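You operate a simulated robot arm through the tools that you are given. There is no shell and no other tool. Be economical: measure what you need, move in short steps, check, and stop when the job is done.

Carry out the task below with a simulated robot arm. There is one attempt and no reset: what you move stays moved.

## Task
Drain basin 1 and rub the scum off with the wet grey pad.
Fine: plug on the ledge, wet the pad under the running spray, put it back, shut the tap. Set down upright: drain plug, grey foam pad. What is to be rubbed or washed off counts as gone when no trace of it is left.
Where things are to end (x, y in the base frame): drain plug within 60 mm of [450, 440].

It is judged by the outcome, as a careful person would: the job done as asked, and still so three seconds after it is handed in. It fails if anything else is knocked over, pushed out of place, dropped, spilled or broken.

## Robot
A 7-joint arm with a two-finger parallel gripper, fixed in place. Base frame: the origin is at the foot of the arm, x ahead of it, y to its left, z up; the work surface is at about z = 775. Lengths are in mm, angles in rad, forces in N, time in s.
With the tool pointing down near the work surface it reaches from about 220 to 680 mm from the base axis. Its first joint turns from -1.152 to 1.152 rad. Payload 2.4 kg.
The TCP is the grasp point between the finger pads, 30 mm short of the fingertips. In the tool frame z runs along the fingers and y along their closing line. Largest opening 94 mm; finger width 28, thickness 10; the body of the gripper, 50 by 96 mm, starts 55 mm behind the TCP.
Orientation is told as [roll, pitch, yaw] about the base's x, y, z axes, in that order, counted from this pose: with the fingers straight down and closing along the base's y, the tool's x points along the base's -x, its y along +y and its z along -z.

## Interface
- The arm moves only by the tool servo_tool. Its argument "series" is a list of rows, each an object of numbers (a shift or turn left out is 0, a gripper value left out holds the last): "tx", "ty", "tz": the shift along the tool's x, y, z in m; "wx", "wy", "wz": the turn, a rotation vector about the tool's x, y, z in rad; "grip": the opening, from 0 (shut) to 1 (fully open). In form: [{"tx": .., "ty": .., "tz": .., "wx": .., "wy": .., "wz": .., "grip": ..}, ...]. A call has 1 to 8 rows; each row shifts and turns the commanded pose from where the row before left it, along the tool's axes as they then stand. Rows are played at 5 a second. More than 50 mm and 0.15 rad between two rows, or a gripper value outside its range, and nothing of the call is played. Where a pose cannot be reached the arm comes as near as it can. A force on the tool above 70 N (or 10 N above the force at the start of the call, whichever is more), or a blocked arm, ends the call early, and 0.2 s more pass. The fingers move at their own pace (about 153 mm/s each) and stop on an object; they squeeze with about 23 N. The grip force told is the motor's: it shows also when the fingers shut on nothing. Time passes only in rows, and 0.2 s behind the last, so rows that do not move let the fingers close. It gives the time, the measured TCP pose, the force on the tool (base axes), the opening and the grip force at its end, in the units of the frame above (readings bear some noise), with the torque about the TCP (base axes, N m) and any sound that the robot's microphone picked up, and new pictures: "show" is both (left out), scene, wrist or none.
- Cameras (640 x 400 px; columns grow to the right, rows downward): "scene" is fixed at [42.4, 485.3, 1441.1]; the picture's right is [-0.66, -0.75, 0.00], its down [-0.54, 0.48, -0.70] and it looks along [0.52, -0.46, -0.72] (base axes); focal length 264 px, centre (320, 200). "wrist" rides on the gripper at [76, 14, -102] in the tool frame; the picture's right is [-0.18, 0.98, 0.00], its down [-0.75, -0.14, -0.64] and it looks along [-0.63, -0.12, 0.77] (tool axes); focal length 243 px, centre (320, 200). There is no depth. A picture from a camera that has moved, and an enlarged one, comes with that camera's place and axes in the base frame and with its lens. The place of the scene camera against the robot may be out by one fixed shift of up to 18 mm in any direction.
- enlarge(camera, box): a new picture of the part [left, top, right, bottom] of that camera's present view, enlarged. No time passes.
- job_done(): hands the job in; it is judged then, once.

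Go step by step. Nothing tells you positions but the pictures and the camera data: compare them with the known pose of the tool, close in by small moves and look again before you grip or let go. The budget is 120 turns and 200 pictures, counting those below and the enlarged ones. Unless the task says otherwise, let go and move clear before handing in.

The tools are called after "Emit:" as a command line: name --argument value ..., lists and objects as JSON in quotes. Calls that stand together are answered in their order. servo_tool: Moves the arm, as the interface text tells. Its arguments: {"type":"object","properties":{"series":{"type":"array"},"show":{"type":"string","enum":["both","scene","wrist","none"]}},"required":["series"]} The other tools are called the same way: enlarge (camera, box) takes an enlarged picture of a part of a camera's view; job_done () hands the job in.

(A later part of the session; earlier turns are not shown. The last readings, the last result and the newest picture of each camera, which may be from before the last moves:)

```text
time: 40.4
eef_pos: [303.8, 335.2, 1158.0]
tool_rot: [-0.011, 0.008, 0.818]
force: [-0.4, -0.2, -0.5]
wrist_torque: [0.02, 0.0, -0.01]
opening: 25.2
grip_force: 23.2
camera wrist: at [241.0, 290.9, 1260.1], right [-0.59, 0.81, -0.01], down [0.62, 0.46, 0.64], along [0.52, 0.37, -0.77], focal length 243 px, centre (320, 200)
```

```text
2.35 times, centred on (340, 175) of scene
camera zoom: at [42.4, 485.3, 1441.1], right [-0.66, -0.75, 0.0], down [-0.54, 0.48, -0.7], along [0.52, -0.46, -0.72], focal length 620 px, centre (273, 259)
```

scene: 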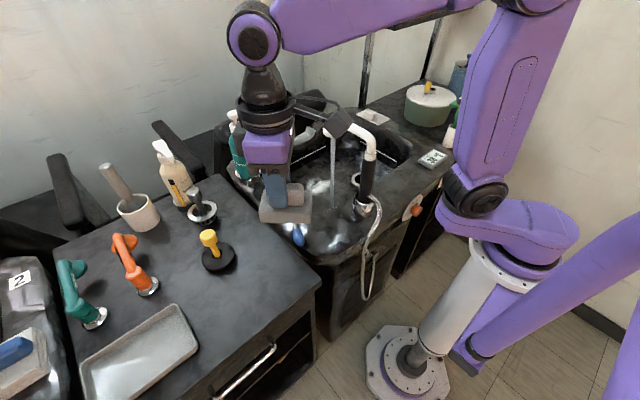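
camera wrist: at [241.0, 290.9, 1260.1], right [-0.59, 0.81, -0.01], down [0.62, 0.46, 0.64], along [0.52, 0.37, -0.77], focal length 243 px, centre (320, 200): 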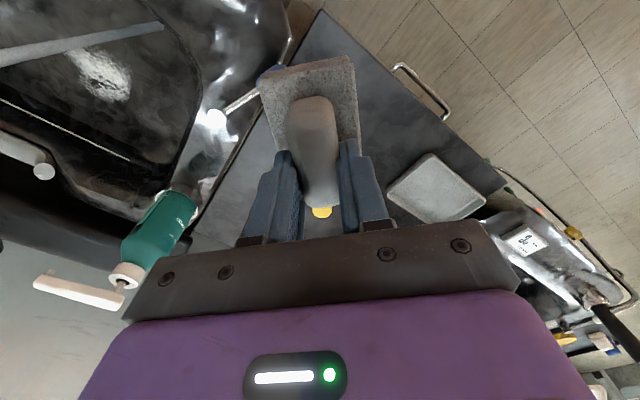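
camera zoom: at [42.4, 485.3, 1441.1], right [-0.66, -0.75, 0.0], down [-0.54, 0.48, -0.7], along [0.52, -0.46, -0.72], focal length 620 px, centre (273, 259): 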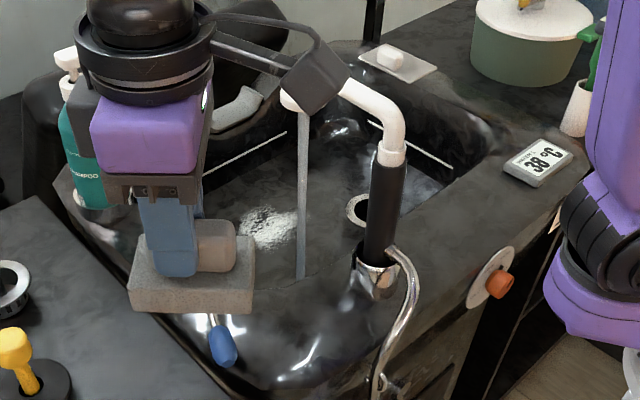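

The basin has drained; a white scum patch is visible near (580, 18) on the floor. The stream falls from the head at about (432, 100, 1090). I'll cross high to the right side of the spout, then tilt and bring the pad into the stream.

Emit:
servo_tool --series '[{"tz": -0.045}, {"tz": -0.045}, {"tz": -0.045}, {"wz": -0.15}, {"wz": -0.15}, {"wz": -0.15}, {"wz": -0.15}, {"wz": -0.153}]' --show "none"

Emit:
servo_tool --series '[{"tx": 0.0444, "ty": -0.0159}, {"tx": 0.0444, "ty": -0.0159}, {"tx": 0.0444, "ty": -0.0159}, {"tx": 0.0444, "ty": -0.0159}, {"tx": 0.0444, "ty": -0.0159}, {"tx": 0.0444, "ty": -0.0159}, {"tx": 0.0444, "ty": -0.0159}, {"tx": 0.0444, "ty": -0.0159}]' --show "both"

```text
refused: row 8 steps farther than a row can; nothing moved
```

```text
time: 42.1
eef_pos: [177.0, 32.2, 1169.6]
tool_rot: [-0.024, -0.057, 0.815]
force: [-12.1, -5.2, 37.9]
wrist_torque: [0.12, 1.12, 0.14]
opening: 25.4
grip_force: 23.3
stopped in row 8: the force on the tool passed its limit (the readings are from after the stop); the commanded pose is now the measured one
camera wrist: at [108.6, -15.8, 1267.2], right [-0.59, 0.81, -0.01], down [0.58, 0.43, 0.69], along [0.56, 0.4, -0.73], focal length 243 px, centre (320, 200)
```

scene: 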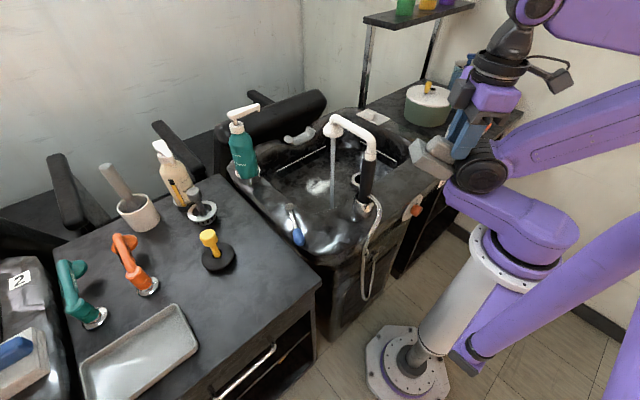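
wrist: 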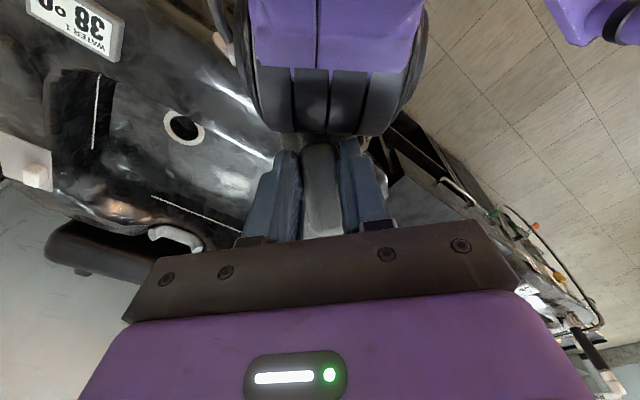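

One call was refused while the other ran, so the pad touched the robot's own link; it is still held. I raise it straight away from the contact.

Emit:
servo_tool --series '[{"tz": -0.03}, {"tz": -0.04}, {"tz": -0.04}, {}]' --show "both"

```text
time: 43.1
eef_pos: [170.8, 27.9, 1278.9]
tool_rot: [-0.024, -0.056, 0.814]
force: [0.8, 0.0, -0.4]
wrist_torque: [0.01, 0.0, 0.0]
opening: 24.8
grip_force: 23.3
camera wrist: at [102.0, -20.3, 1375.5], right [-0.59, 0.81, -0.01], down [0.58, 0.44, 0.69], along [0.56, 0.4, -0.73], focal length 243 px, centre (320, 200)
```

scene: 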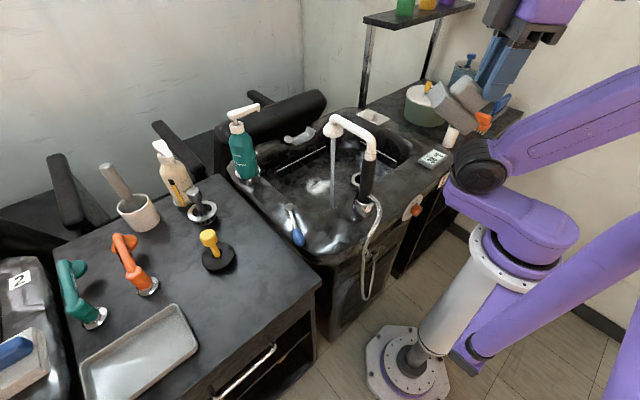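
wrist: 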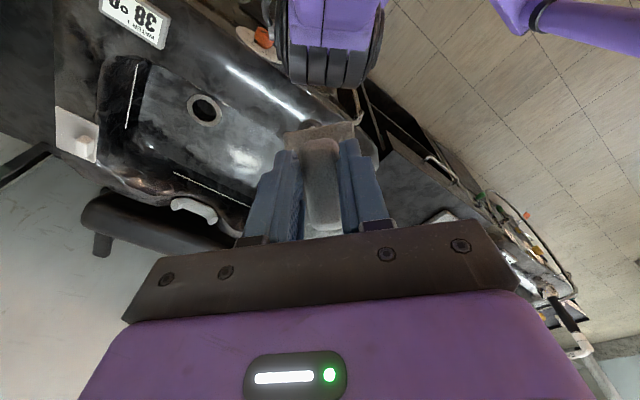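

Emit:
enlarge --camera "scene" --box '[420, 10, 560, 150]'

Emit:
enlarge --camera "wrist" --box '[240, 90, 400, 250]'

Emit:
enlarge --camera "wrist" --box '[90, 40, 290, 210]'

```text
2.86 times, centred on (490, 80) of scene
camera zoom: at [42.4, 485.3, 1441.1], right [-0.66, -0.75, 0.0], down [-0.54, 0.48, -0.7], along [0.52, -0.46, -0.72], focal length 754 px, centre (-166, 543)
```

zoom: 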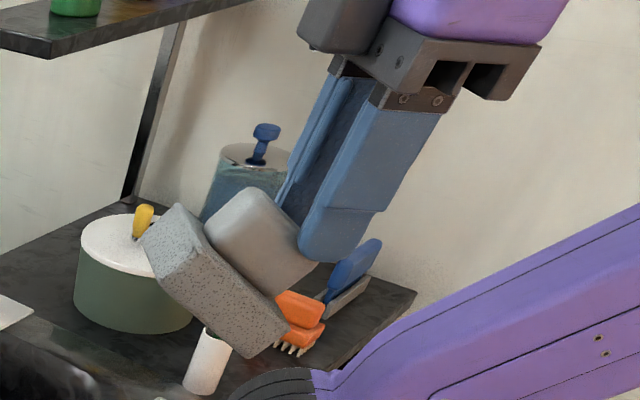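

```text
2.50 times, centred on (320, 170) of wrist
camera zoom: at [102.0, -20.3, 1375.5], right [-0.59, 0.81, -0.01], down [0.58, 0.44, 0.69], along [0.56, 0.4, -0.73], focal length 606 px, centre (320, 275)
```

zoom: 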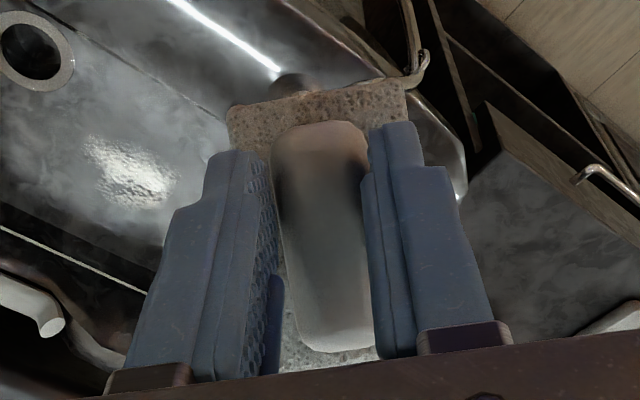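

```text
2.35 times, centred on (190, 125) of wrist
camera zoom: at [102.0, -20.3, 1375.5], right [-0.59, 0.81, -0.01], down [0.58, 0.44, 0.69], along [0.56, 0.4, -0.73], focal length 571 px, centre (626, 376)
```

zoom: 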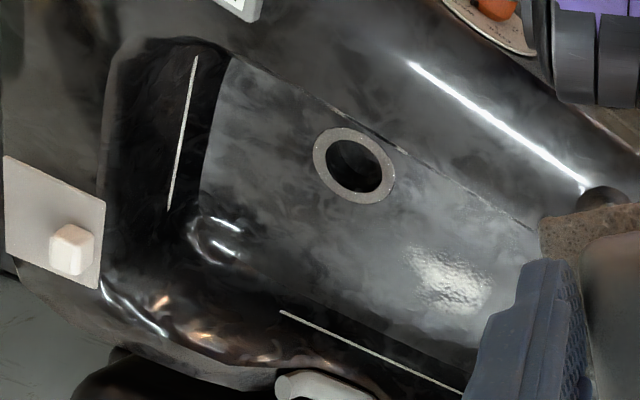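

The bump rotated the pad in the grip by roughly 0.7 rad. I'll carry it back over the counter, press it flat, release and regrip squarely.

Emit:
servo_tool --series '[{"tx": -0.032, "ty": 0.0246}, {"tx": -0.032, "ty": 0.0246}, {"tx": -0.032, "ty": 0.0246}, {"tx": -0.032, "ty": 0.0246}, {"tx": -0.032, "ty": 0.0246}, {}]' --show "scene"

```text
time: 44.5
eef_pos: [189.7, 227.8, 1285.9]
tool_rot: [-0.024, -0.059, 0.815]
force: [-0.3, 0.0, -0.6]
wrist_torque: [0.0, 0.01, -0.03]
opening: 24.9
grip_force: 22.6
```

scene: 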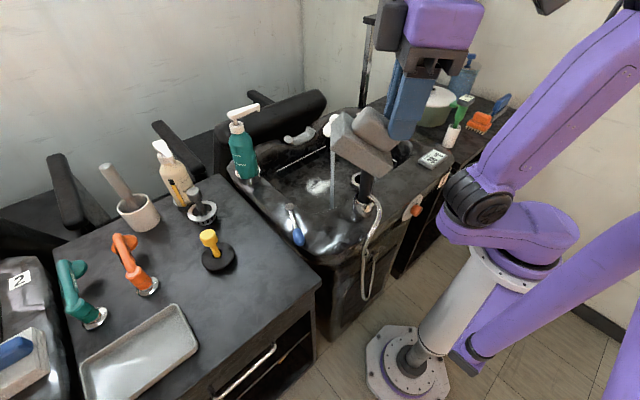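

Emit:
servo_tool --series '[{"wz": -0.126}, {"wz": -0.126}, {"wz": -0.126}, {"wz": -0.126}, {"wz": -0.126}, {"wz": -0.126}, {"wx": -0.059, "wy": -0.024}, {}]' --show "wrist"

```text
time: 46.3
eef_pos: [191.6, 230.5, 1285.4]
tool_rot: [0.002, -0.049, 1.572]
force: [0.8, 0.3, -0.4]
wrist_torque: [-0.04, 0.0, 0.03]
opening: 25.1
grip_force: 23.4
camera wrist: at [177.2, 148.5, 1383.1], right [-0.98, 0.18, 0.01], down [0.14, 0.72, 0.68], along [0.11, 0.67, -0.74], focal length 243 px, centre (320, 200)
```

wrist: 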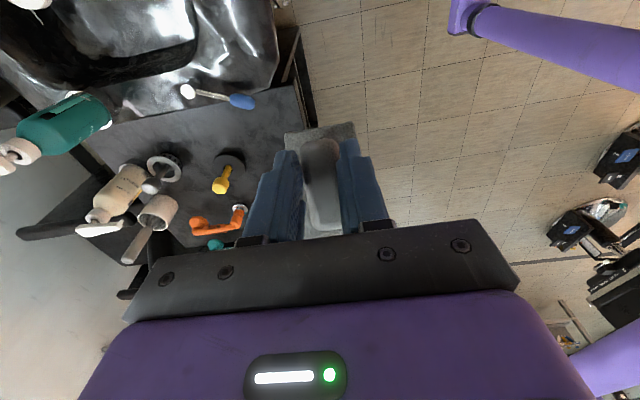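

Emit:
servo_tool --series '[{"wy": 0.05}, {"tx": -0.0385, "ty": -0.0224}, {"tx": -0.0385, "ty": -0.0224}, {"tx": -0.0385, "ty": -0.0224}, {"tx": -0.0385, "ty": -0.0224}, {"tx": -0.0385, "ty": -0.0224}, {"tx": -0.0385, "ty": -0.0224}, {}]' --show "none"

```text
time: 48.1
eef_pos: [322.3, 453.1, 1281.0]
tool_rot: [0.004, 0.0, 1.572]
force: [-0.2, -0.2, -0.2]
wrist_torque: [0.0, -0.01, 0.03]
opening: 25.1
grip_force: 23.2
out of reach, approached as far as the arm can: row 7
```

Now down to about 1060, then lean the tool 0.5 rad so the foam becomes roughly flat.

Emit:
servo_tool --series '[{"tz": 0.045}, {"tz": 0.045}, {"tz": 0.045}, {"tz": 0.045}, {"tz": 0.03}, {"wy": 0.14}, {"wy": 0.14}, {"wy": 0.14}]' --show "both"

Emit:
enlarge --camera "scene" --box '[160, 160, 320, 320]'

```text
time: 49.9
eef_pos: [317.9, 451.4, 1070.9]
tool_rot: [0.002, 0.425, 1.573]
force: [0.6, -0.5, -0.9]
wrist_torque: [-0.02, -0.01, 0.02]
opening: 24.6
grip_force: 23.4
camera wrist: at [303.9, 423.1, 1196.2], right [-0.98, 0.17, -0.07], down [0.14, 0.95, 0.27], along [0.12, 0.26, -0.96], focal length 243 px, centre (320, 200)
```

scene: 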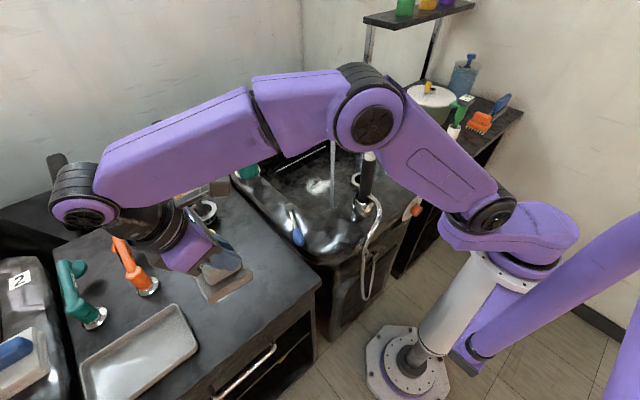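
wrist: 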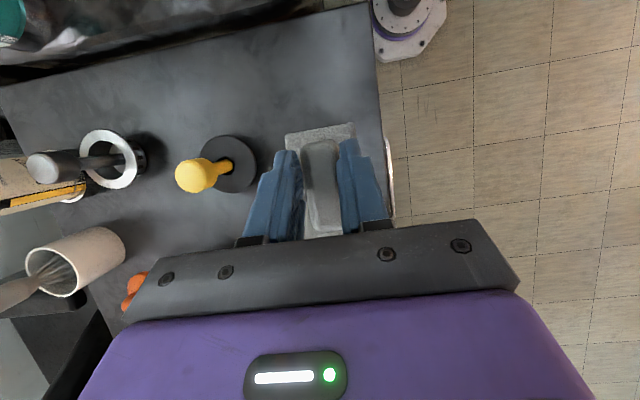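

```text
2.50 times, centred on (240, 240) of scene
camera zoom: at [42.4, 485.3, 1441.1], right [-0.66, -0.75, 0.0], down [-0.54, 0.48, -0.7], along [0.52, -0.46, -0.72], focal length 659 px, centre (520, 100)
```

zoom: 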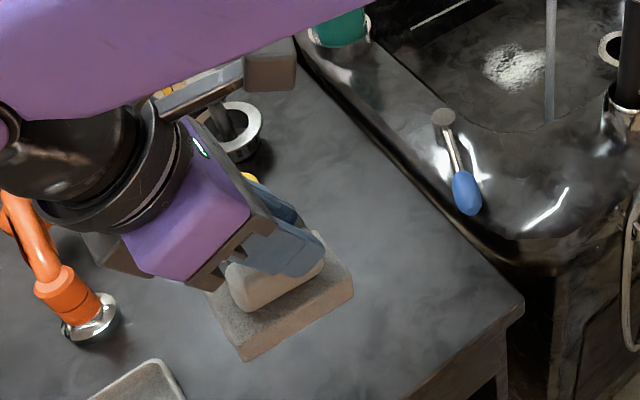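

Emit:
servo_tool --series '[{"wy": 0.12}, {"tz": 0.0385, "tx": -0.0233}, {"tz": 0.0385, "tx": -0.0233}, {}, {}]' --show "none"

Emit:
enlarge --camera "scene" --box '[160, 200, 320, 340]'

```text
time: 51.1
eef_pos: [319.5, 450.6, 980.9]
tool_rot: [0.003, 0.542, 1.574]
force: [-0.1, -0.5, -1.0]
wrist_torque: [0.01, 0.0, 0.03]
opening: 24.6
grip_force: 23.3
```

```text
2.86 times, centred on (240, 270) of scene
camera zoom: at [42.4, 485.4, 1441.1], right [-0.66, -0.75, 0.0], down [-0.54, 0.48, -0.7], along [0.52, -0.46, -0.72], focal length 754 px, centre (549, 0)
```

zoom: 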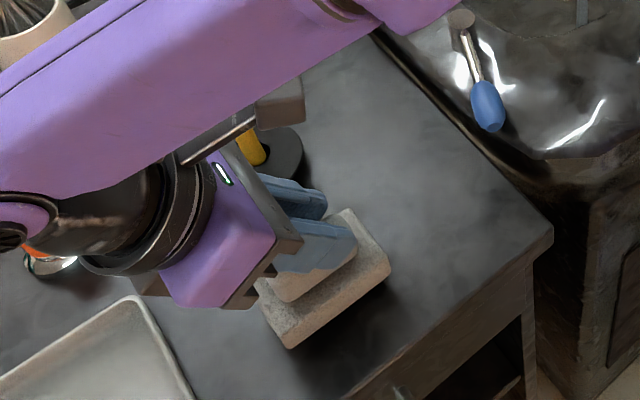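

Emit:
servo_tool --series '[{"tz": 0.0086, "tx": -0.0052}, {"tz": 0.0086, "tx": -0.0052}, {"tz": 0.0086, "tx": -0.0052}, {}]' --show "none"

```text
time: 52.1
eef_pos: [319.5, 449.7, 952.5]
tool_rot: [0.001, 0.54, 1.575]
force: [-1.6, 1.8, 20.1]
wrist_torque: [-0.21, 0.06, -0.07]
opening: 25.3
grip_force: 23.3
```

Emit:
servo_tool --series '[{"tz": 0.0035, "tx": -0.0021}, {}, {}]' --show "wrist"

Emit:
enlarge --camera "scene" --box '[180, 220, 300, 340]'

```text
time: 52.9
eef_pos: [319.8, 449.5, 949.7]
tool_rot: [0.0, 0.54, 1.574]
force: [-0.3, -0.1, 31.2]
wrist_torque: [0.06, -0.04, 0.02]
opening: 25.5
grip_force: 23.4
camera wrist: at [305.5, 437.2, 1076.1], right [-0.98, 0.16, -0.09], down [0.14, 0.98, 0.16], along [0.12, 0.15, -0.98], focal length 243 px, centre (320, 200)
```

wrist: 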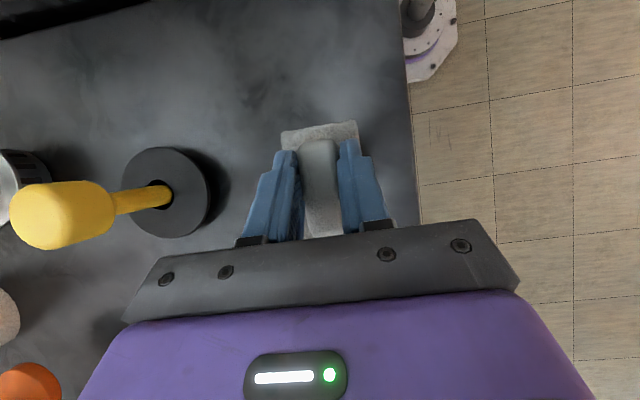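

```text
3.33 times, centred on (240, 280) of scene
camera zoom: at [42.1, 484.9, 1441.3], right [-0.66, -0.75, 0.0], down [-0.54, 0.48, -0.7], along [0.52, -0.46, -0.72], focal length 879 px, centre (587, -67)
```

zoom: 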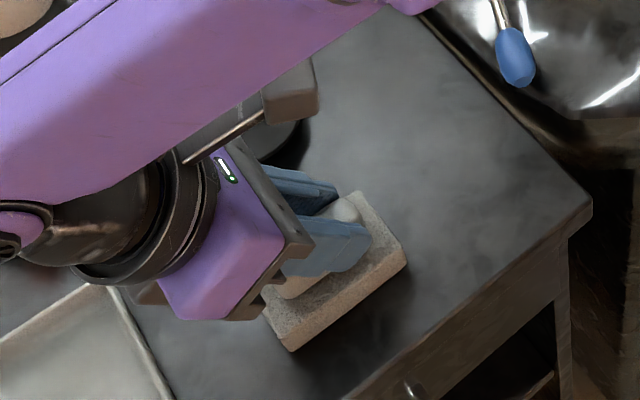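

The pad sits flat on the counter now. I ease off, open, and back out.

Emit:
servo_tool --series '[{"tz": -0.003, "tx": 0.0018}, {"grip": 1.0}, {}, {"tz": -0.04}, {"tz": -0.04}, {"wy": -0.14}, {"wy": -0.14}, {}]' --show "wrist"

```text
time: 54.7
eef_pos: [318.8, 492.8, 1021.0]
tool_rot: [0.004, 0.26, 1.572]
force: [-0.2, 1.2, 0.2]
wrist_torque: [0.02, 0.03, 0.0]
opening: 93.9
grip_force: 0.0
camera wrist: at [304.5, 445.1, 1138.9], right [-0.98, 0.18, -0.04], down [0.14, 0.89, 0.43], along [0.11, 0.41, -0.9], focal length 243 px, centre (320, 200)
```

wrist: 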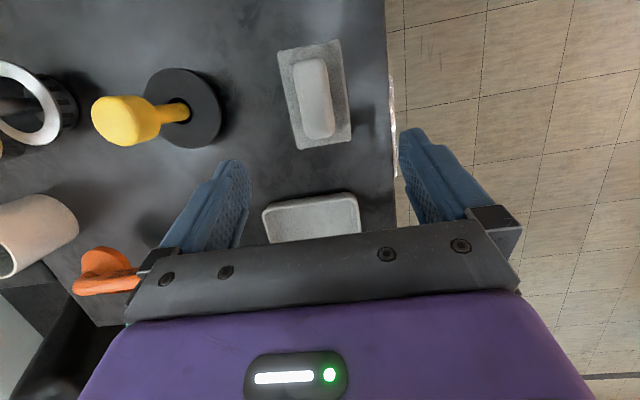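

Emit:
servo_tool --series '[{"wy": -0.13}, {"wy": -0.13}, {"tx": 0.042, "ty": -0.001}, {"tz": 0.03}, {"tz": 0.03}, {}]' --show "wrist"

```text
time: 56.1
eef_pos: [318.6, 451.4, 960.7]
tool_rot: [0.001, 0.003, 1.571]
force: [0.5, 0.1, 1.2]
wrist_torque: [-0.04, -0.02, 0.06]
opening: 94.0
grip_force: 0.1
camera wrist: at [304.7, 375.5, 1062.4], right [-0.98, 0.18, 0.0], down [0.14, 0.75, 0.64], along [0.12, 0.63, -0.77], focal length 243 px, centre (320, 200)
```

wrist: 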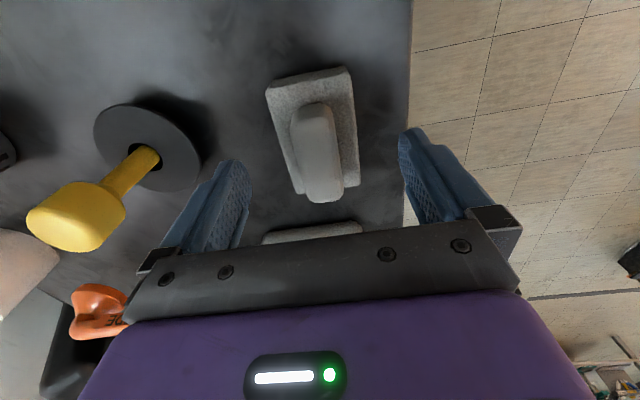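

Emit:
servo_tool --series '[{"ty": -0.002, "tz": 0.018}, {}, {"grip": 0.0}, {}, {}, {}]' --show "none"

```text
time: 57.5
eef_pos: [321.3, 450.6, 942.7]
tool_rot: [0.003, 0.002, 1.573]
force: [0.0, -0.2, -0.3]
wrist_torque: [0.01, -0.03, 0.01]
opening: 30.0
grip_force: 23.2
```

Gripped the handle (30 mm). Lift and check it is square.

Emit:
servo_tool --series '[{"tz": -0.02}, {"tz": -0.04}, {"tz": -0.045}, {"tz": -0.045}, {"tz": -0.045}, {"tz": -0.045}, {"tz": -0.045}, {}]' --show "both"

```text
time: 59.3
eef_pos: [320.2, 447.9, 1225.2]
tool_rot: [0.005, 0.002, 1.574]
force: [0.2, -0.1, 0.2]
wrist_torque: [-0.01, -0.02, 0.0]
opening: 29.7
grip_force: 23.0
camera wrist: at [306.1, 371.9, 1327.7], right [-0.98, 0.18, 0.0], down [0.14, 0.76, 0.64], along [0.11, 0.63, -0.77], focal length 243 px, centre (320, 200)
```

scene: 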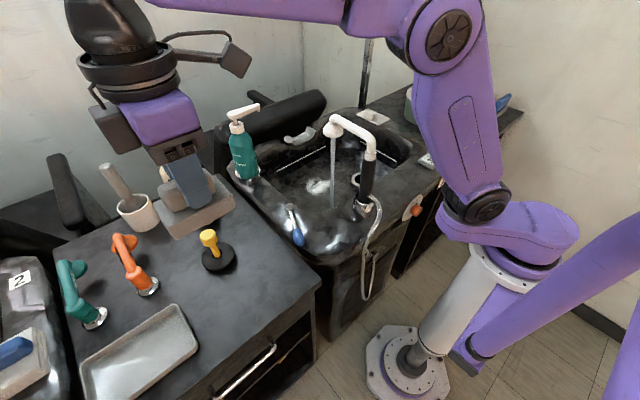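
wrist: 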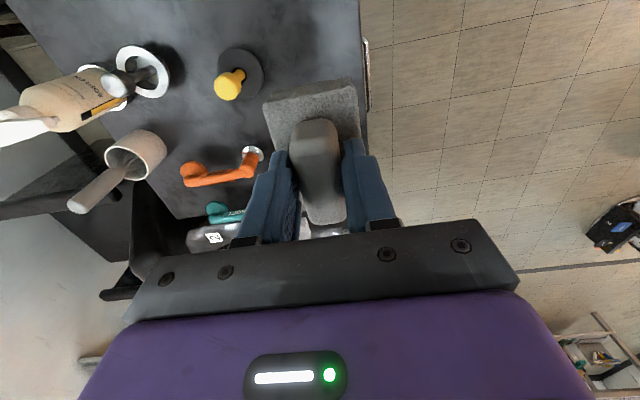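

Emit:
servo_tool --series '[{"tx": 0.045}, {"tx": 0.045}, {"tx": 0.045}, {"tz": -0.035}, {"tz": -0.035}, {}]' --show "none"

```text
time: 60.7
eef_pos: [323.0, 312.8, 1299.3]
tool_rot: [0.004, 0.002, 1.574]
force: [0.5, -0.3, 0.2]
wrist_torque: [0.0, 0.01, 0.02]
opening: 29.5
grip_force: 23.3
```

Emit:
servo_tool --series '[{"tx": 0.0416, "ty": -0.0139}, {"tx": 0.0416, "ty": -0.0139}, {"tx": 0.0416, "ty": -0.0139}, {"tx": 0.0416, "ty": -0.0139}, {"tx": 0.0416, "ty": -0.0139}, {"tx": 0.0416, "ty": -0.0139}, {"tx": 0.0416, "ty": -0.0139}, {"tx": 0.0416, "ty": -0.0139}]' --show "both"

```text
time: 62.5
eef_pos: [434.8, -17.9, 1299.1]
tool_rot: [0.004, 0.003, 1.571]
force: [-0.4, -0.5, -0.5]
wrist_torque: [-0.02, -0.02, 0.02]
opening: 29.7
grip_force: 23.1
camera wrist: at [420.6, -94.6, 1401.9], right [-0.98, 0.18, 0.0], down [0.14, 0.75, 0.64], along [0.12, 0.63, -0.77], focal length 243 px, centre (320, 200)
```

scene: 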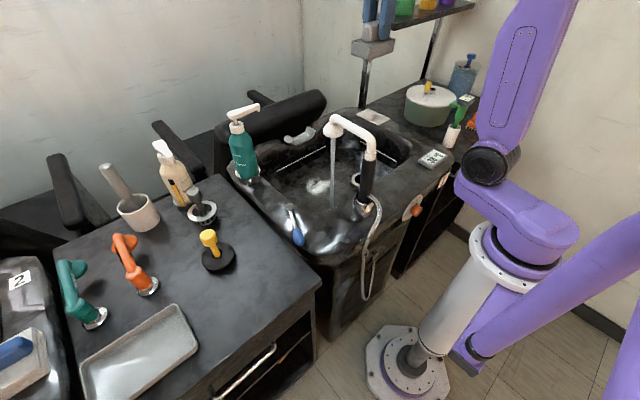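
wrist: 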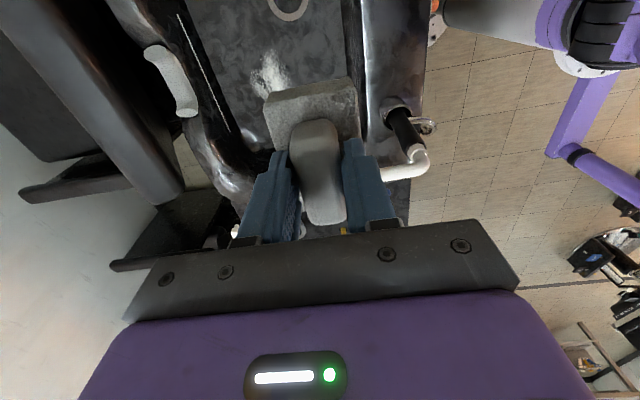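

Emit:
servo_tool --series '[{"tz": 0.044}, {"tz": 0.044}, {"tz": 0.044}, {"tz": 0.044}, {"tz": 0.044}, {"tz": 0.044}, {"tz": 0.044}, {}]' --show "none"

```text
time: 64.3
eef_pos: [433.0, -15.2, 988.6]
tool_rot: [0.004, 0.002, 1.572]
force: [-0.4, -0.1, -0.1]
wrist_torque: [0.05, -0.04, -0.01]
opening: 29.5
grip_force: 22.6
```

Emit:
servo_tool --series '[{"wy": -0.15}, {"wy": -0.15}, {"wy": -0.15}, {}]' --show "both"

Emit:
enlarge --camera "scene" --box '[260, 80, 440, 240]'

```text
time: 65.3
eef_pos: [434.7, -16.2, 989.6]
tool_rot: [0.003, -0.449, 1.571]
force: [0.2, 0.4, -0.9]
wrist_torque: [-0.03, -0.02, 0.02]
opening: 29.5
grip_force: 23.1
camera wrist: at [420.2, -130.4, 1048.8], right [-0.98, 0.16, 0.08], down [0.14, 0.4, 0.91], along [0.12, 0.9, -0.42], focal length 243 px, centre (320, 200)
```

scene: 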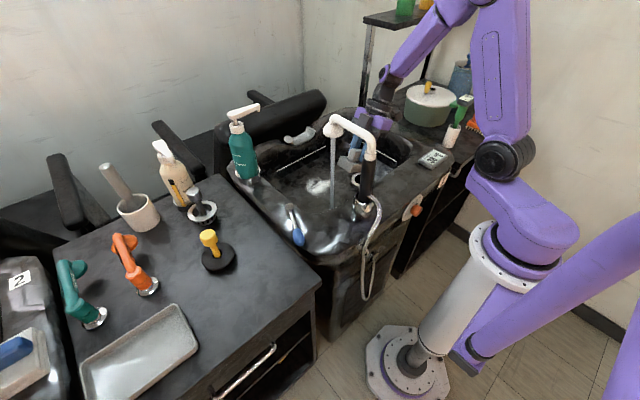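
wrist: 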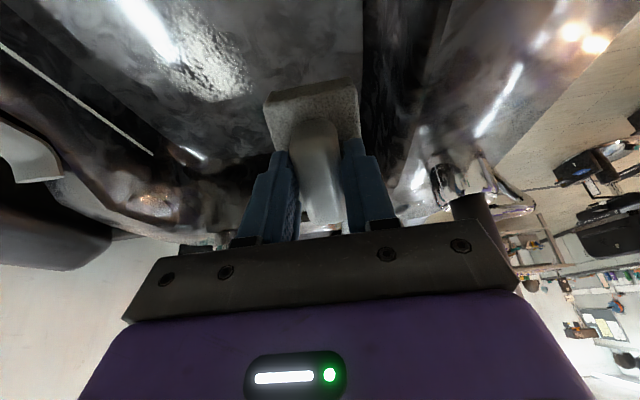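

```text
2.50 times, centred on (350, 160) of scene
camera zoom: at [42.4, 485.3, 1441.1], right [-0.66, -0.75, 0.0], down [-0.54, 0.48, -0.7], along [0.52, -0.46, -0.72], focal length 659 px, centre (245, 300)
```

zoom: 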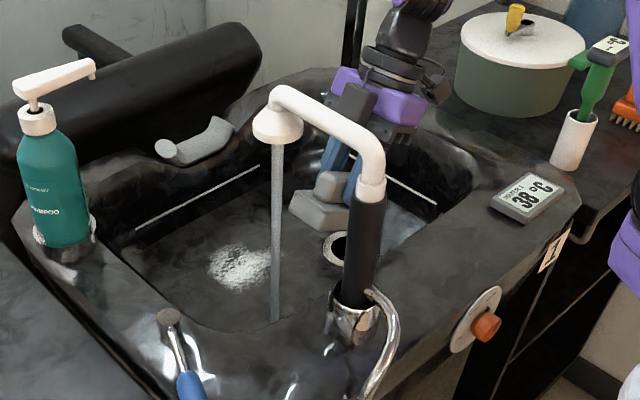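

Emit:
servo_tool --series '[{"tx": 0.0152, "tz": 0.0315}, {"tx": -0.027, "tz": 0.013}, {"tx": -0.027, "tz": 0.013}, {}]' --show "wrist"

Emit:
enlarge --camera "scene" --box '[260, 80, 440, 240]'

```text
time: 66.3
eef_pos: [436.5, 40.7, 953.2]
tool_rot: [0.004, -0.449, 1.571]
force: [-0.5, 0.5, -0.2]
wrist_torque: [0.02, 0.01, 0.04]
opening: 29.6
grip_force: 23.0
camera wrist: at [422.8, -73.2, 1012.2], right [-0.98, 0.17, 0.08], down [0.14, 0.4, 0.9], along [0.12, 0.9, -0.42], focal length 243 px, centre (320, 200)
```

wrist: 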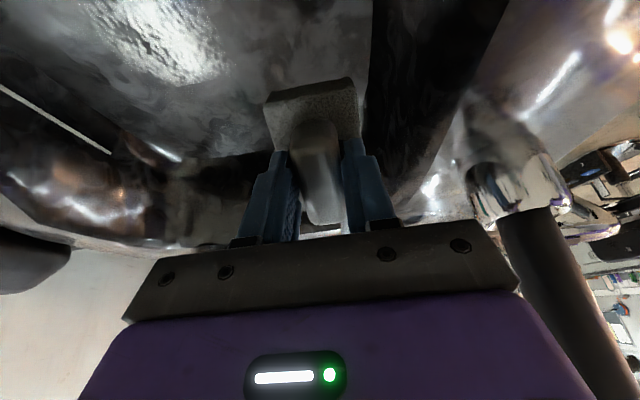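

```text
2.50 times, centred on (350, 160) of scene
camera zoom: at [42.4, 485.4, 1441.1], right [-0.66, -0.75, 0.0], down [-0.54, 0.48, -0.7], along [0.52, -0.46, -0.72], focal length 659 px, centre (245, 300)
```

zoom: 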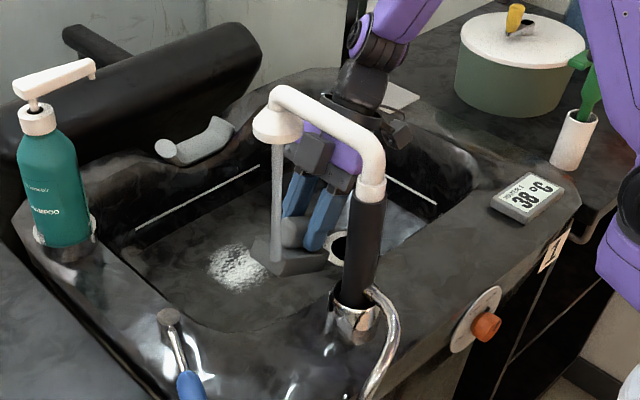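

The stream now lands on the pad. I push it 20 mm further and hold it there for a few seconds, then move it along the stream.

Emit:
servo_tool --series '[{"tx": -0.018, "tz": 0.0087}, {}, {}, {}, {}, {}, {}, {}]' --show "none"

Emit:
enlarge --camera "scene" --box '[280, 110, 420, 230]'

```text
time: 68.1
eef_pos: [435.3, 59.7, 953.4]
tool_rot: [0.003, -0.448, 1.571]
force: [0.3, 0.3, -0.2]
wrist_torque: [-0.03, 0.02, -0.01]
opening: 29.6
grip_force: 23.2
```

```text
3.33 times, centred on (350, 170) of scene
camera zoom: at [42.4, 485.3, 1441.1], right [-0.66, -0.75, 0.0], down [-0.54, 0.48, -0.7], along [0.52, -0.46, -0.72], focal length 879 px, centre (220, 300)
```

zoom: 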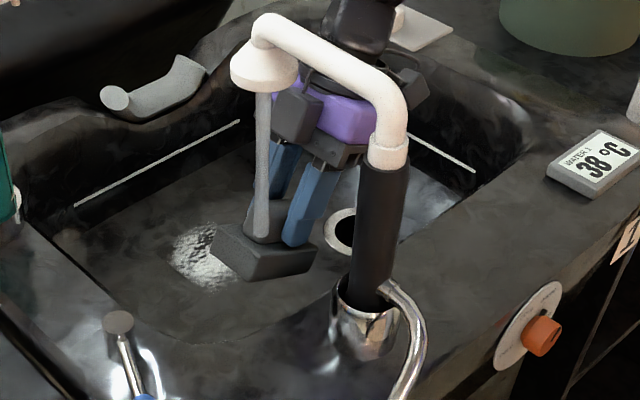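

The foam has turned dark: wet. One more short hold, then back out of the stream and straighten.

Emit:
servo_tool --series '[{}, {}, {}, {}, {"tx": 0.036, "tz": -0.0174}, {"tx": 0.036, "tz": -0.0174}, {}]' --show "none"

Emit:
servo_tool --series '[{"wy": 0.15}, {"wy": 0.15}, {"wy": 0.149}, {}]' --show "both"

Emit:
enlarge --camera "scene" --box '[260, 80, 440, 240]'

```text
time: 69.7
eef_pos: [434.7, -21.7, 953.7]
tool_rot: [0.004, -0.448, 1.57]
force: [0.2, 0.5, -0.7]
wrist_torque: [-0.06, -0.02, 0.01]
opening: 29.4
grip_force: 23.0
```

```text
time: 70.7
eef_pos: [435.0, -18.7, 954.3]
tool_rot: [0.001, 0.003, 1.573]
force: [0.2, 0.2, -0.2]
wrist_torque: [-0.02, -0.02, -0.02]
opening: 29.6
grip_force: 23.1
camera wrist: at [420.1, -94.0, 1057.0], right [-0.98, 0.18, 0.0], down [0.14, 0.76, 0.64], along [0.12, 0.63, -0.77], focal length 243 px, centre (320, 200)
```

scene: 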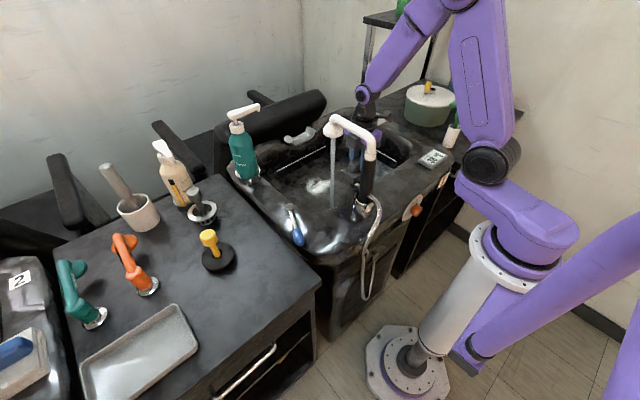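
wrist: 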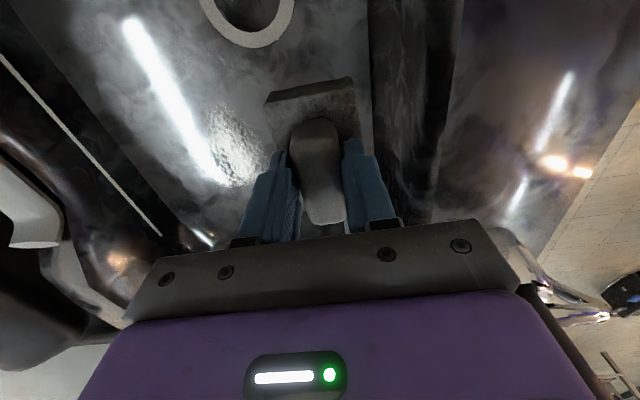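

```text
2.50 times, centred on (350, 160) of scene
camera zoom: at [42.4, 485.4, 1441.1], right [-0.66, -0.75, 0.0], down [-0.54, 0.48, -0.7], along [0.52, -0.46, -0.72], focal length 659 px, centre (245, 300)
```

zoom: 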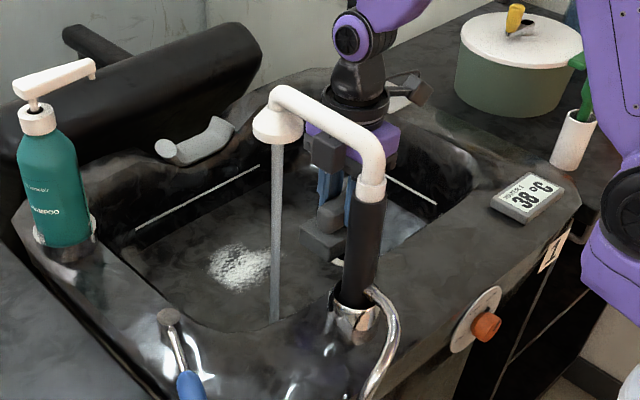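

The pad is wet and square. The scum is centred about (565, 30). I'll move to its right part first (y≈0, forearm clear of the spout), then lower to the floor (expected TCP ≈839).

Emit:
servo_tool --series '[{"ty": -0.042, "tx": -0.005}, {"ty": -0.042, "tx": -0.005}, {"ty": -0.042, "tx": -0.005}, {"tz": 0.04}, {"tz": 0.03}, {}]' --show "both"

Emit:
enlarge --camera "scene" --box '[260, 60, 460, 240]'

```text
time: 72.1
eef_pos: [555.6, -2.1, 882.6]
tool_rot: [0.001, 0.002, 1.572]
force: [0.4, 0.5, -0.4]
wrist_torque: [-0.03, -0.02, 0.0]
opening: 29.5
grip_force: 23.0
camera wrist: at [542.1, -77.1, 985.3], right [-0.98, 0.18, 0.0], down [0.14, 0.75, 0.64], along [0.12, 0.63, -0.77], focal length 243 px, centre (320, 200)
```

scene: 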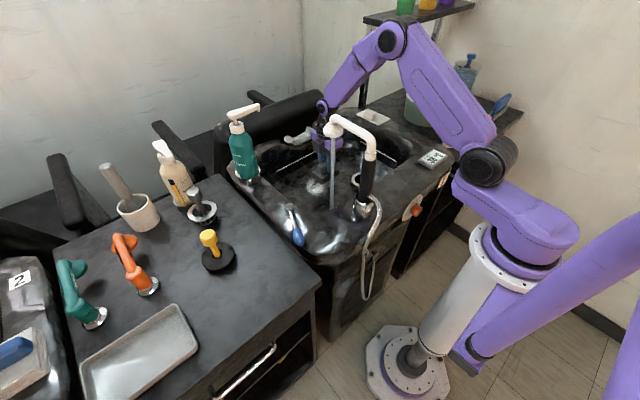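
wrist: 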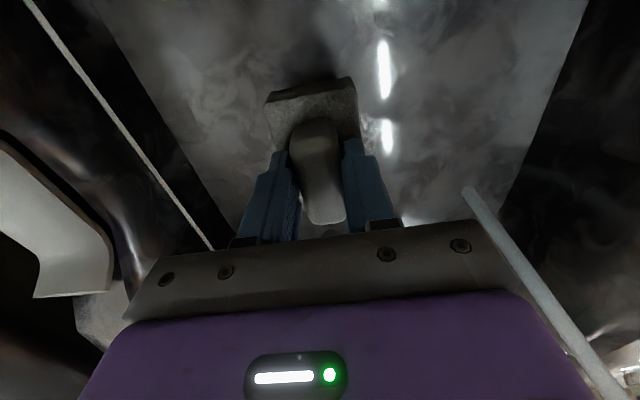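

```text
2.22 times, centred on (360, 150) of scene
camera zoom: at [42.4, 485.3, 1441.1], right [-0.66, -0.75, 0.0], down [-0.54, 0.48, -0.7], along [0.52, -0.46, -0.72], focal length 586 px, centre (231, 311)
```

zoom: 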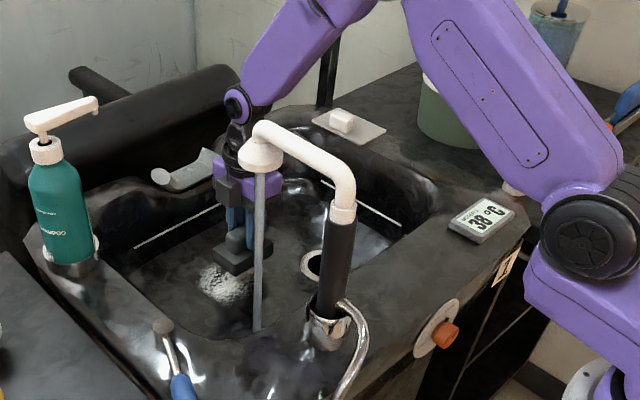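

Emit:
servo_tool --series '[{"tz": 0.02, "ty": -0.008}, {"tz": 0.012}, {"tz": 0.006}, {}]' --show "none"

```text
time: 73.1
eef_pos: [565.4, -0.2, 846.8]
tool_rot: [-0.001, -0.001, 1.573]
force: [-4.9, 1.4, 24.5]
wrist_torque: [0.02, 0.13, -0.02]
opening: 29.6
grip_force: 22.6
```

Contact with the floor at 24 N. First strokes along x.

Emit:
servo_tool --series '[{"ty": 0.02}, {"ty": 0.02}, {"ty": -0.02}, {"ty": -0.02}, {"ty": -0.02}, {"ty": -0.02}, {"ty": 0.02}, {"ty": 0.02}]' --show "scene"

Emit:
enlarge --camera "scene" --box '[260, 90, 420, 230]'

```text
time: 74.9
eef_pos: [570.9, -1.4, 847.3]
tool_rot: [-0.006, 0.0, 1.571]
force: [8.8, -0.2, 22.9]
wrist_torque: [-0.05, -0.14, 0.04]
opening: 29.5
grip_force: 23.3
```

scene: 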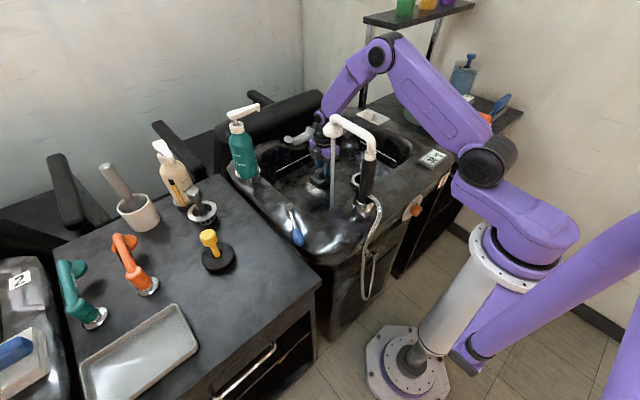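

```text
2.86 times, centred on (340, 160) of scene
camera zoom: at [42.2, 485.4, 1441.1], right [-0.66, -0.75, 0.0], down [-0.54, 0.48, -0.7], along [0.52, -0.46, -0.72], focal length 754 px, centre (263, 314)
```

zoom: 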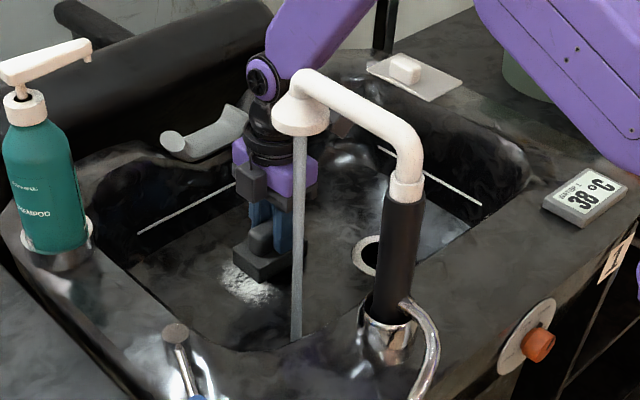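

The scum under the pad is coming off; the remainder lies toward +y. I lift slightly, lean the hand a bit away from the spout, and shift +y.

Emit:
servo_tool --series '[{"tz": -0.01}, {"wy": -0.1}, {"wy": -0.1}, {"tx": -0.0323, "tz": 0.0066, "ty": 0.01}, {"tz": 0.0049, "tx": 0.001}, {}]' --show "none"

Emit:
enlarge --camera "scene" --box '[260, 70, 420, 230]'

```text
time: 76.3
eef_pos: [557.7, 32.1, 852.9]
tool_rot: [0.0, -0.201, 1.573]
force: [-8.3, 3.7, 40.4]
wrist_torque: [-0.85, 0.34, -0.23]
opening: 29.5
grip_force: 23.0
```

```text
2.50 times, centred on (340, 150) of scene
camera zoom: at [41.4, 485.4, 1441.1], right [-0.66, -0.75, 0.0], down [-0.54, 0.48, -0.7], along [0.52, -0.46, -0.72], focal length 659 px, centre (270, 325)
```

zoom: 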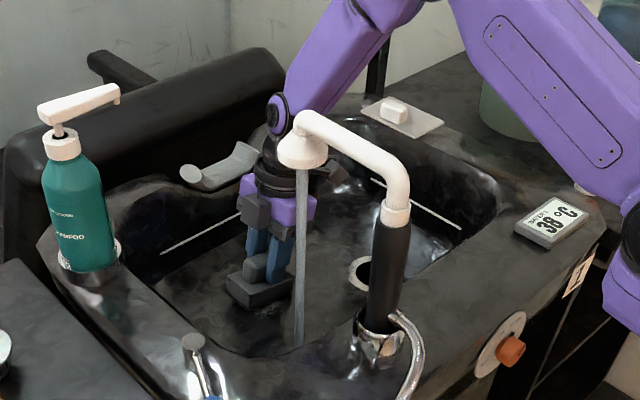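

Emit:
servo_tool --series '[{"tz": 0.003, "tx": 0.0006}, {}, {"tz": 0.002}, {}]' --show "none"

```text
time: 76.8
eef_pos: [560.7, 33.1, 853.1]
tool_rot: [-0.004, -0.201, 1.575]
force: [-2.4, -0.7, 14.2]
wrist_torque: [-0.42, 0.21, -0.09]
opening: 29.7
grip_force: 22.9
stopped in row 2: the force on the tool passed its limit (the readings are from after the stop); the commanded pose is now the measured one
```

Emit:
servo_tool --series '[{"tz": -0.004}, {"wy": 0.13}, {"tz": 0.006}, {"tz": 0.003}, {}]' --show "none"

```text
time: 78.0
eef_pos: [560.0, 34.1, 848.5]
tool_rot: [-0.007, -0.073, 1.574]
force: [-10.9, -0.7, 40.7]
wrist_torque: [-1.56, 0.52, -0.36]
opening: 29.9
grip_force: 22.9
```

Emit:
servo_tool --series '[{"wy": 0.07}, {}]' --show "scene"

Emit:
enlarge --camera "scene" --box '[280, 70, 400, 210]'

```text
time: 78.6
eef_pos: [559.8, 35.0, 846.7]
tool_rot: [-0.009, -0.003, 1.575]
force: [-4.3, 7.8, 34.0]
wrist_torque: [0.53, 0.32, -0.03]
opening: 29.5
grip_force: 23.0
```

scene: 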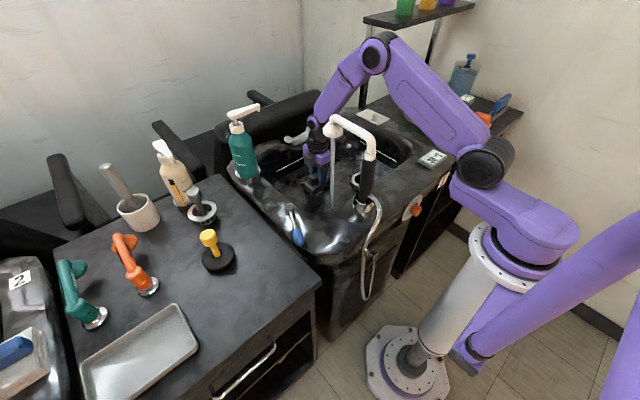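

```text
2.86 times, centred on (340, 140) of scene
camera zoom: at [41.7, 485.5, 1441.1], right [-0.66, -0.75, 0.0], down [-0.54, 0.48, -0.7], along [0.52, -0.46, -0.72], focal length 754 px, centre (263, 371)
```

zoom: 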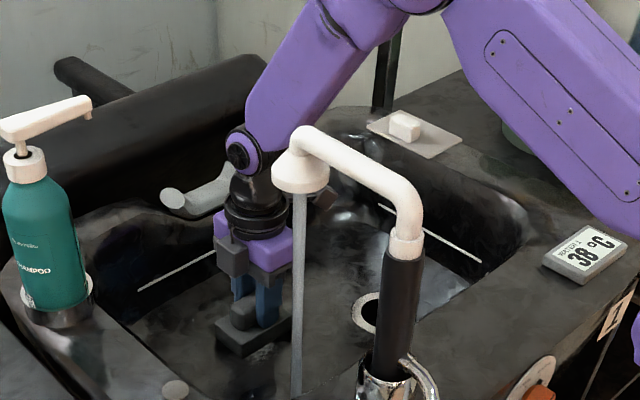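

Flat contact at y≈35. Rubbing along x here.

Emit:
servo_tool --series '[{"ty": 0.02}, {"ty": 0.02}, {"ty": -0.02}, {"ty": -0.02}, {"ty": -0.02}, {"ty": -0.02}, {"ty": 0.02}, {"ty": 0.02}]' --show "none"

Emit:
servo_tool --series '[{"tx": 0.02}, {"ty": 0.02}, {"ty": 0.02}, {"ty": -0.02}, {"ty": -0.02}, {"ty": -0.02}, {"ty": -0.02}, {"ty": 0.02}]' --show "none"

Emit:
servo_tool --series '[{"tz": -0.03}, {"tz": -0.03, "tx": 0.03}, {"tx": 0.04}, {"tx": 0.04}, {}]' --show "both"

Emit:
enlarge --camera "scene" --box '[270, 120, 400, 230]'

```text
time: 80.4
eef_pos: [559.6, 33.3, 848.0]
tool_rot: [-0.012, -0.003, 1.575]
force: [7.7, 0.4, 25.0]
wrist_torque: [-0.14, 0.23, -0.03]
opening: 29.6
grip_force: 23.0
```

```text
time: 82.2
eef_pos: [582.7, 11.3, 847.4]
tool_rot: [-0.005, -0.001, 1.574]
force: [3.3, -0.4, 8.1]
wrist_torque: [-0.11, -0.03, 0.05]
opening: 29.5
grip_force: 22.9
```

```text
time: 83.4
eef_pos: [582.2, -97.1, 906.7]
tool_rot: [-0.004, -0.003, 1.574]
force: [0.1, -0.5, 0.0]
wrist_torque: [0.02, -0.01, -0.02]
opening: 29.9
grip_force: 23.2
camera wrist: at [567.7, -173.4, 1008.5], right [-0.98, 0.18, 0.0], down [0.14, 0.75, 0.64], along [0.12, 0.63, -0.77], focal length 243 px, centre (320, 200)
```

scene: 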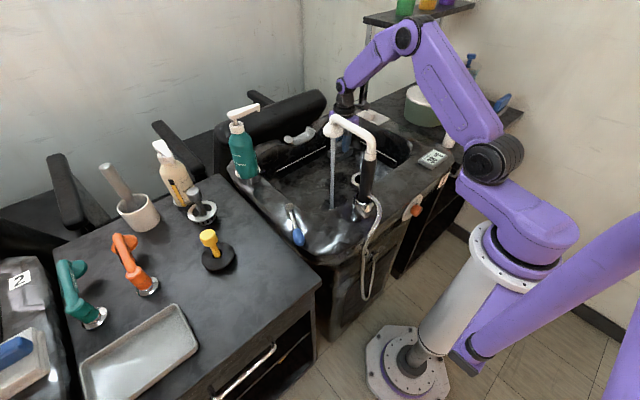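
wrist: 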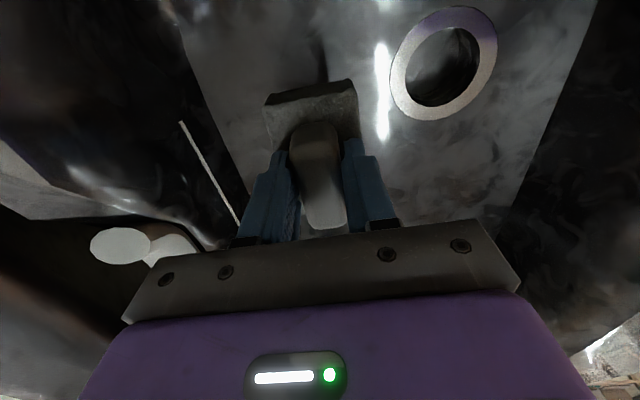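

```text
3.64 times, centred on (335, 175) of scene
camera zoom: at [42.4, 485.3, 1441.1], right [-0.66, -0.75, 0.0], down [-0.54, 0.48, -0.7], along [0.52, -0.46, -0.72], focal length 959 px, centre (266, 291)
```

zoom: 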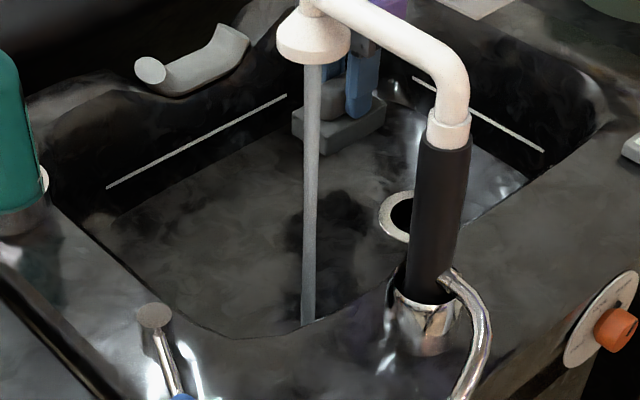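

The floor patch looks gone. I want a close look at the floor and at the white lines on the walls.

Emit:
enlarge --camera "scene" --box '[265, 130, 335, 190]'

Emit:
enlarge --camera "wrist" --box '[150, 0, 400, 230]'

Emit:
enlarge --camera "wrist" --box '[170, 110, 250, 220]'

```text
6.67 times, centred on (300, 160) of scene
camera zoom: at [42.4, 485.3, 1441.1], right [-0.66, -0.75, 0.0], down [-0.54, 0.48, -0.7], along [0.52, -0.46, -0.72], focal length 1758 px, centre (453, 467)
```

zoom: 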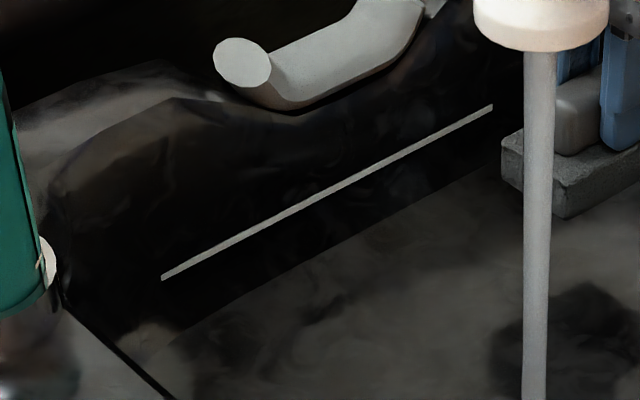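

```text
1.74 times, centred on (275, 115) of wrist
camera zoom: at [567.7, -173.4, 1008.5], right [-0.98, 0.18, 0.0], down [0.14, 0.75, 0.64], along [0.12, 0.63, -0.77], focal length 422 px, centre (398, 348)
```

zoom: 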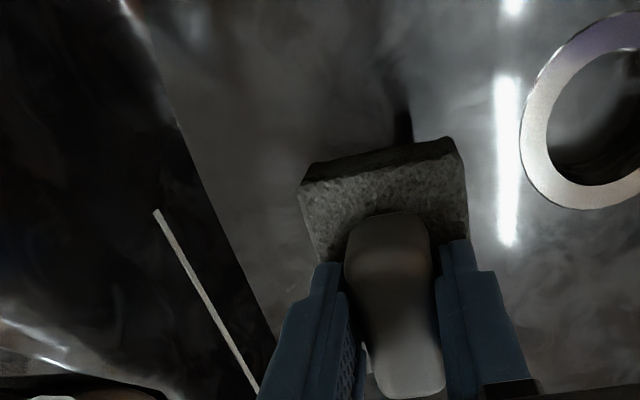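

```text
3.64 times, centred on (210, 165) of wrist
camera zoom: at [567.7, -173.4, 1008.5], right [-0.98, 0.18, 0.0], down [0.14, 0.75, 0.64], along [0.12, 0.63, -0.77], focal length 882 px, centre (720, 327)
```

zoom: 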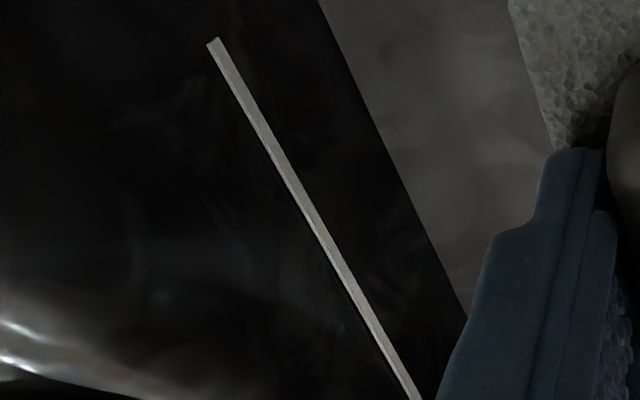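

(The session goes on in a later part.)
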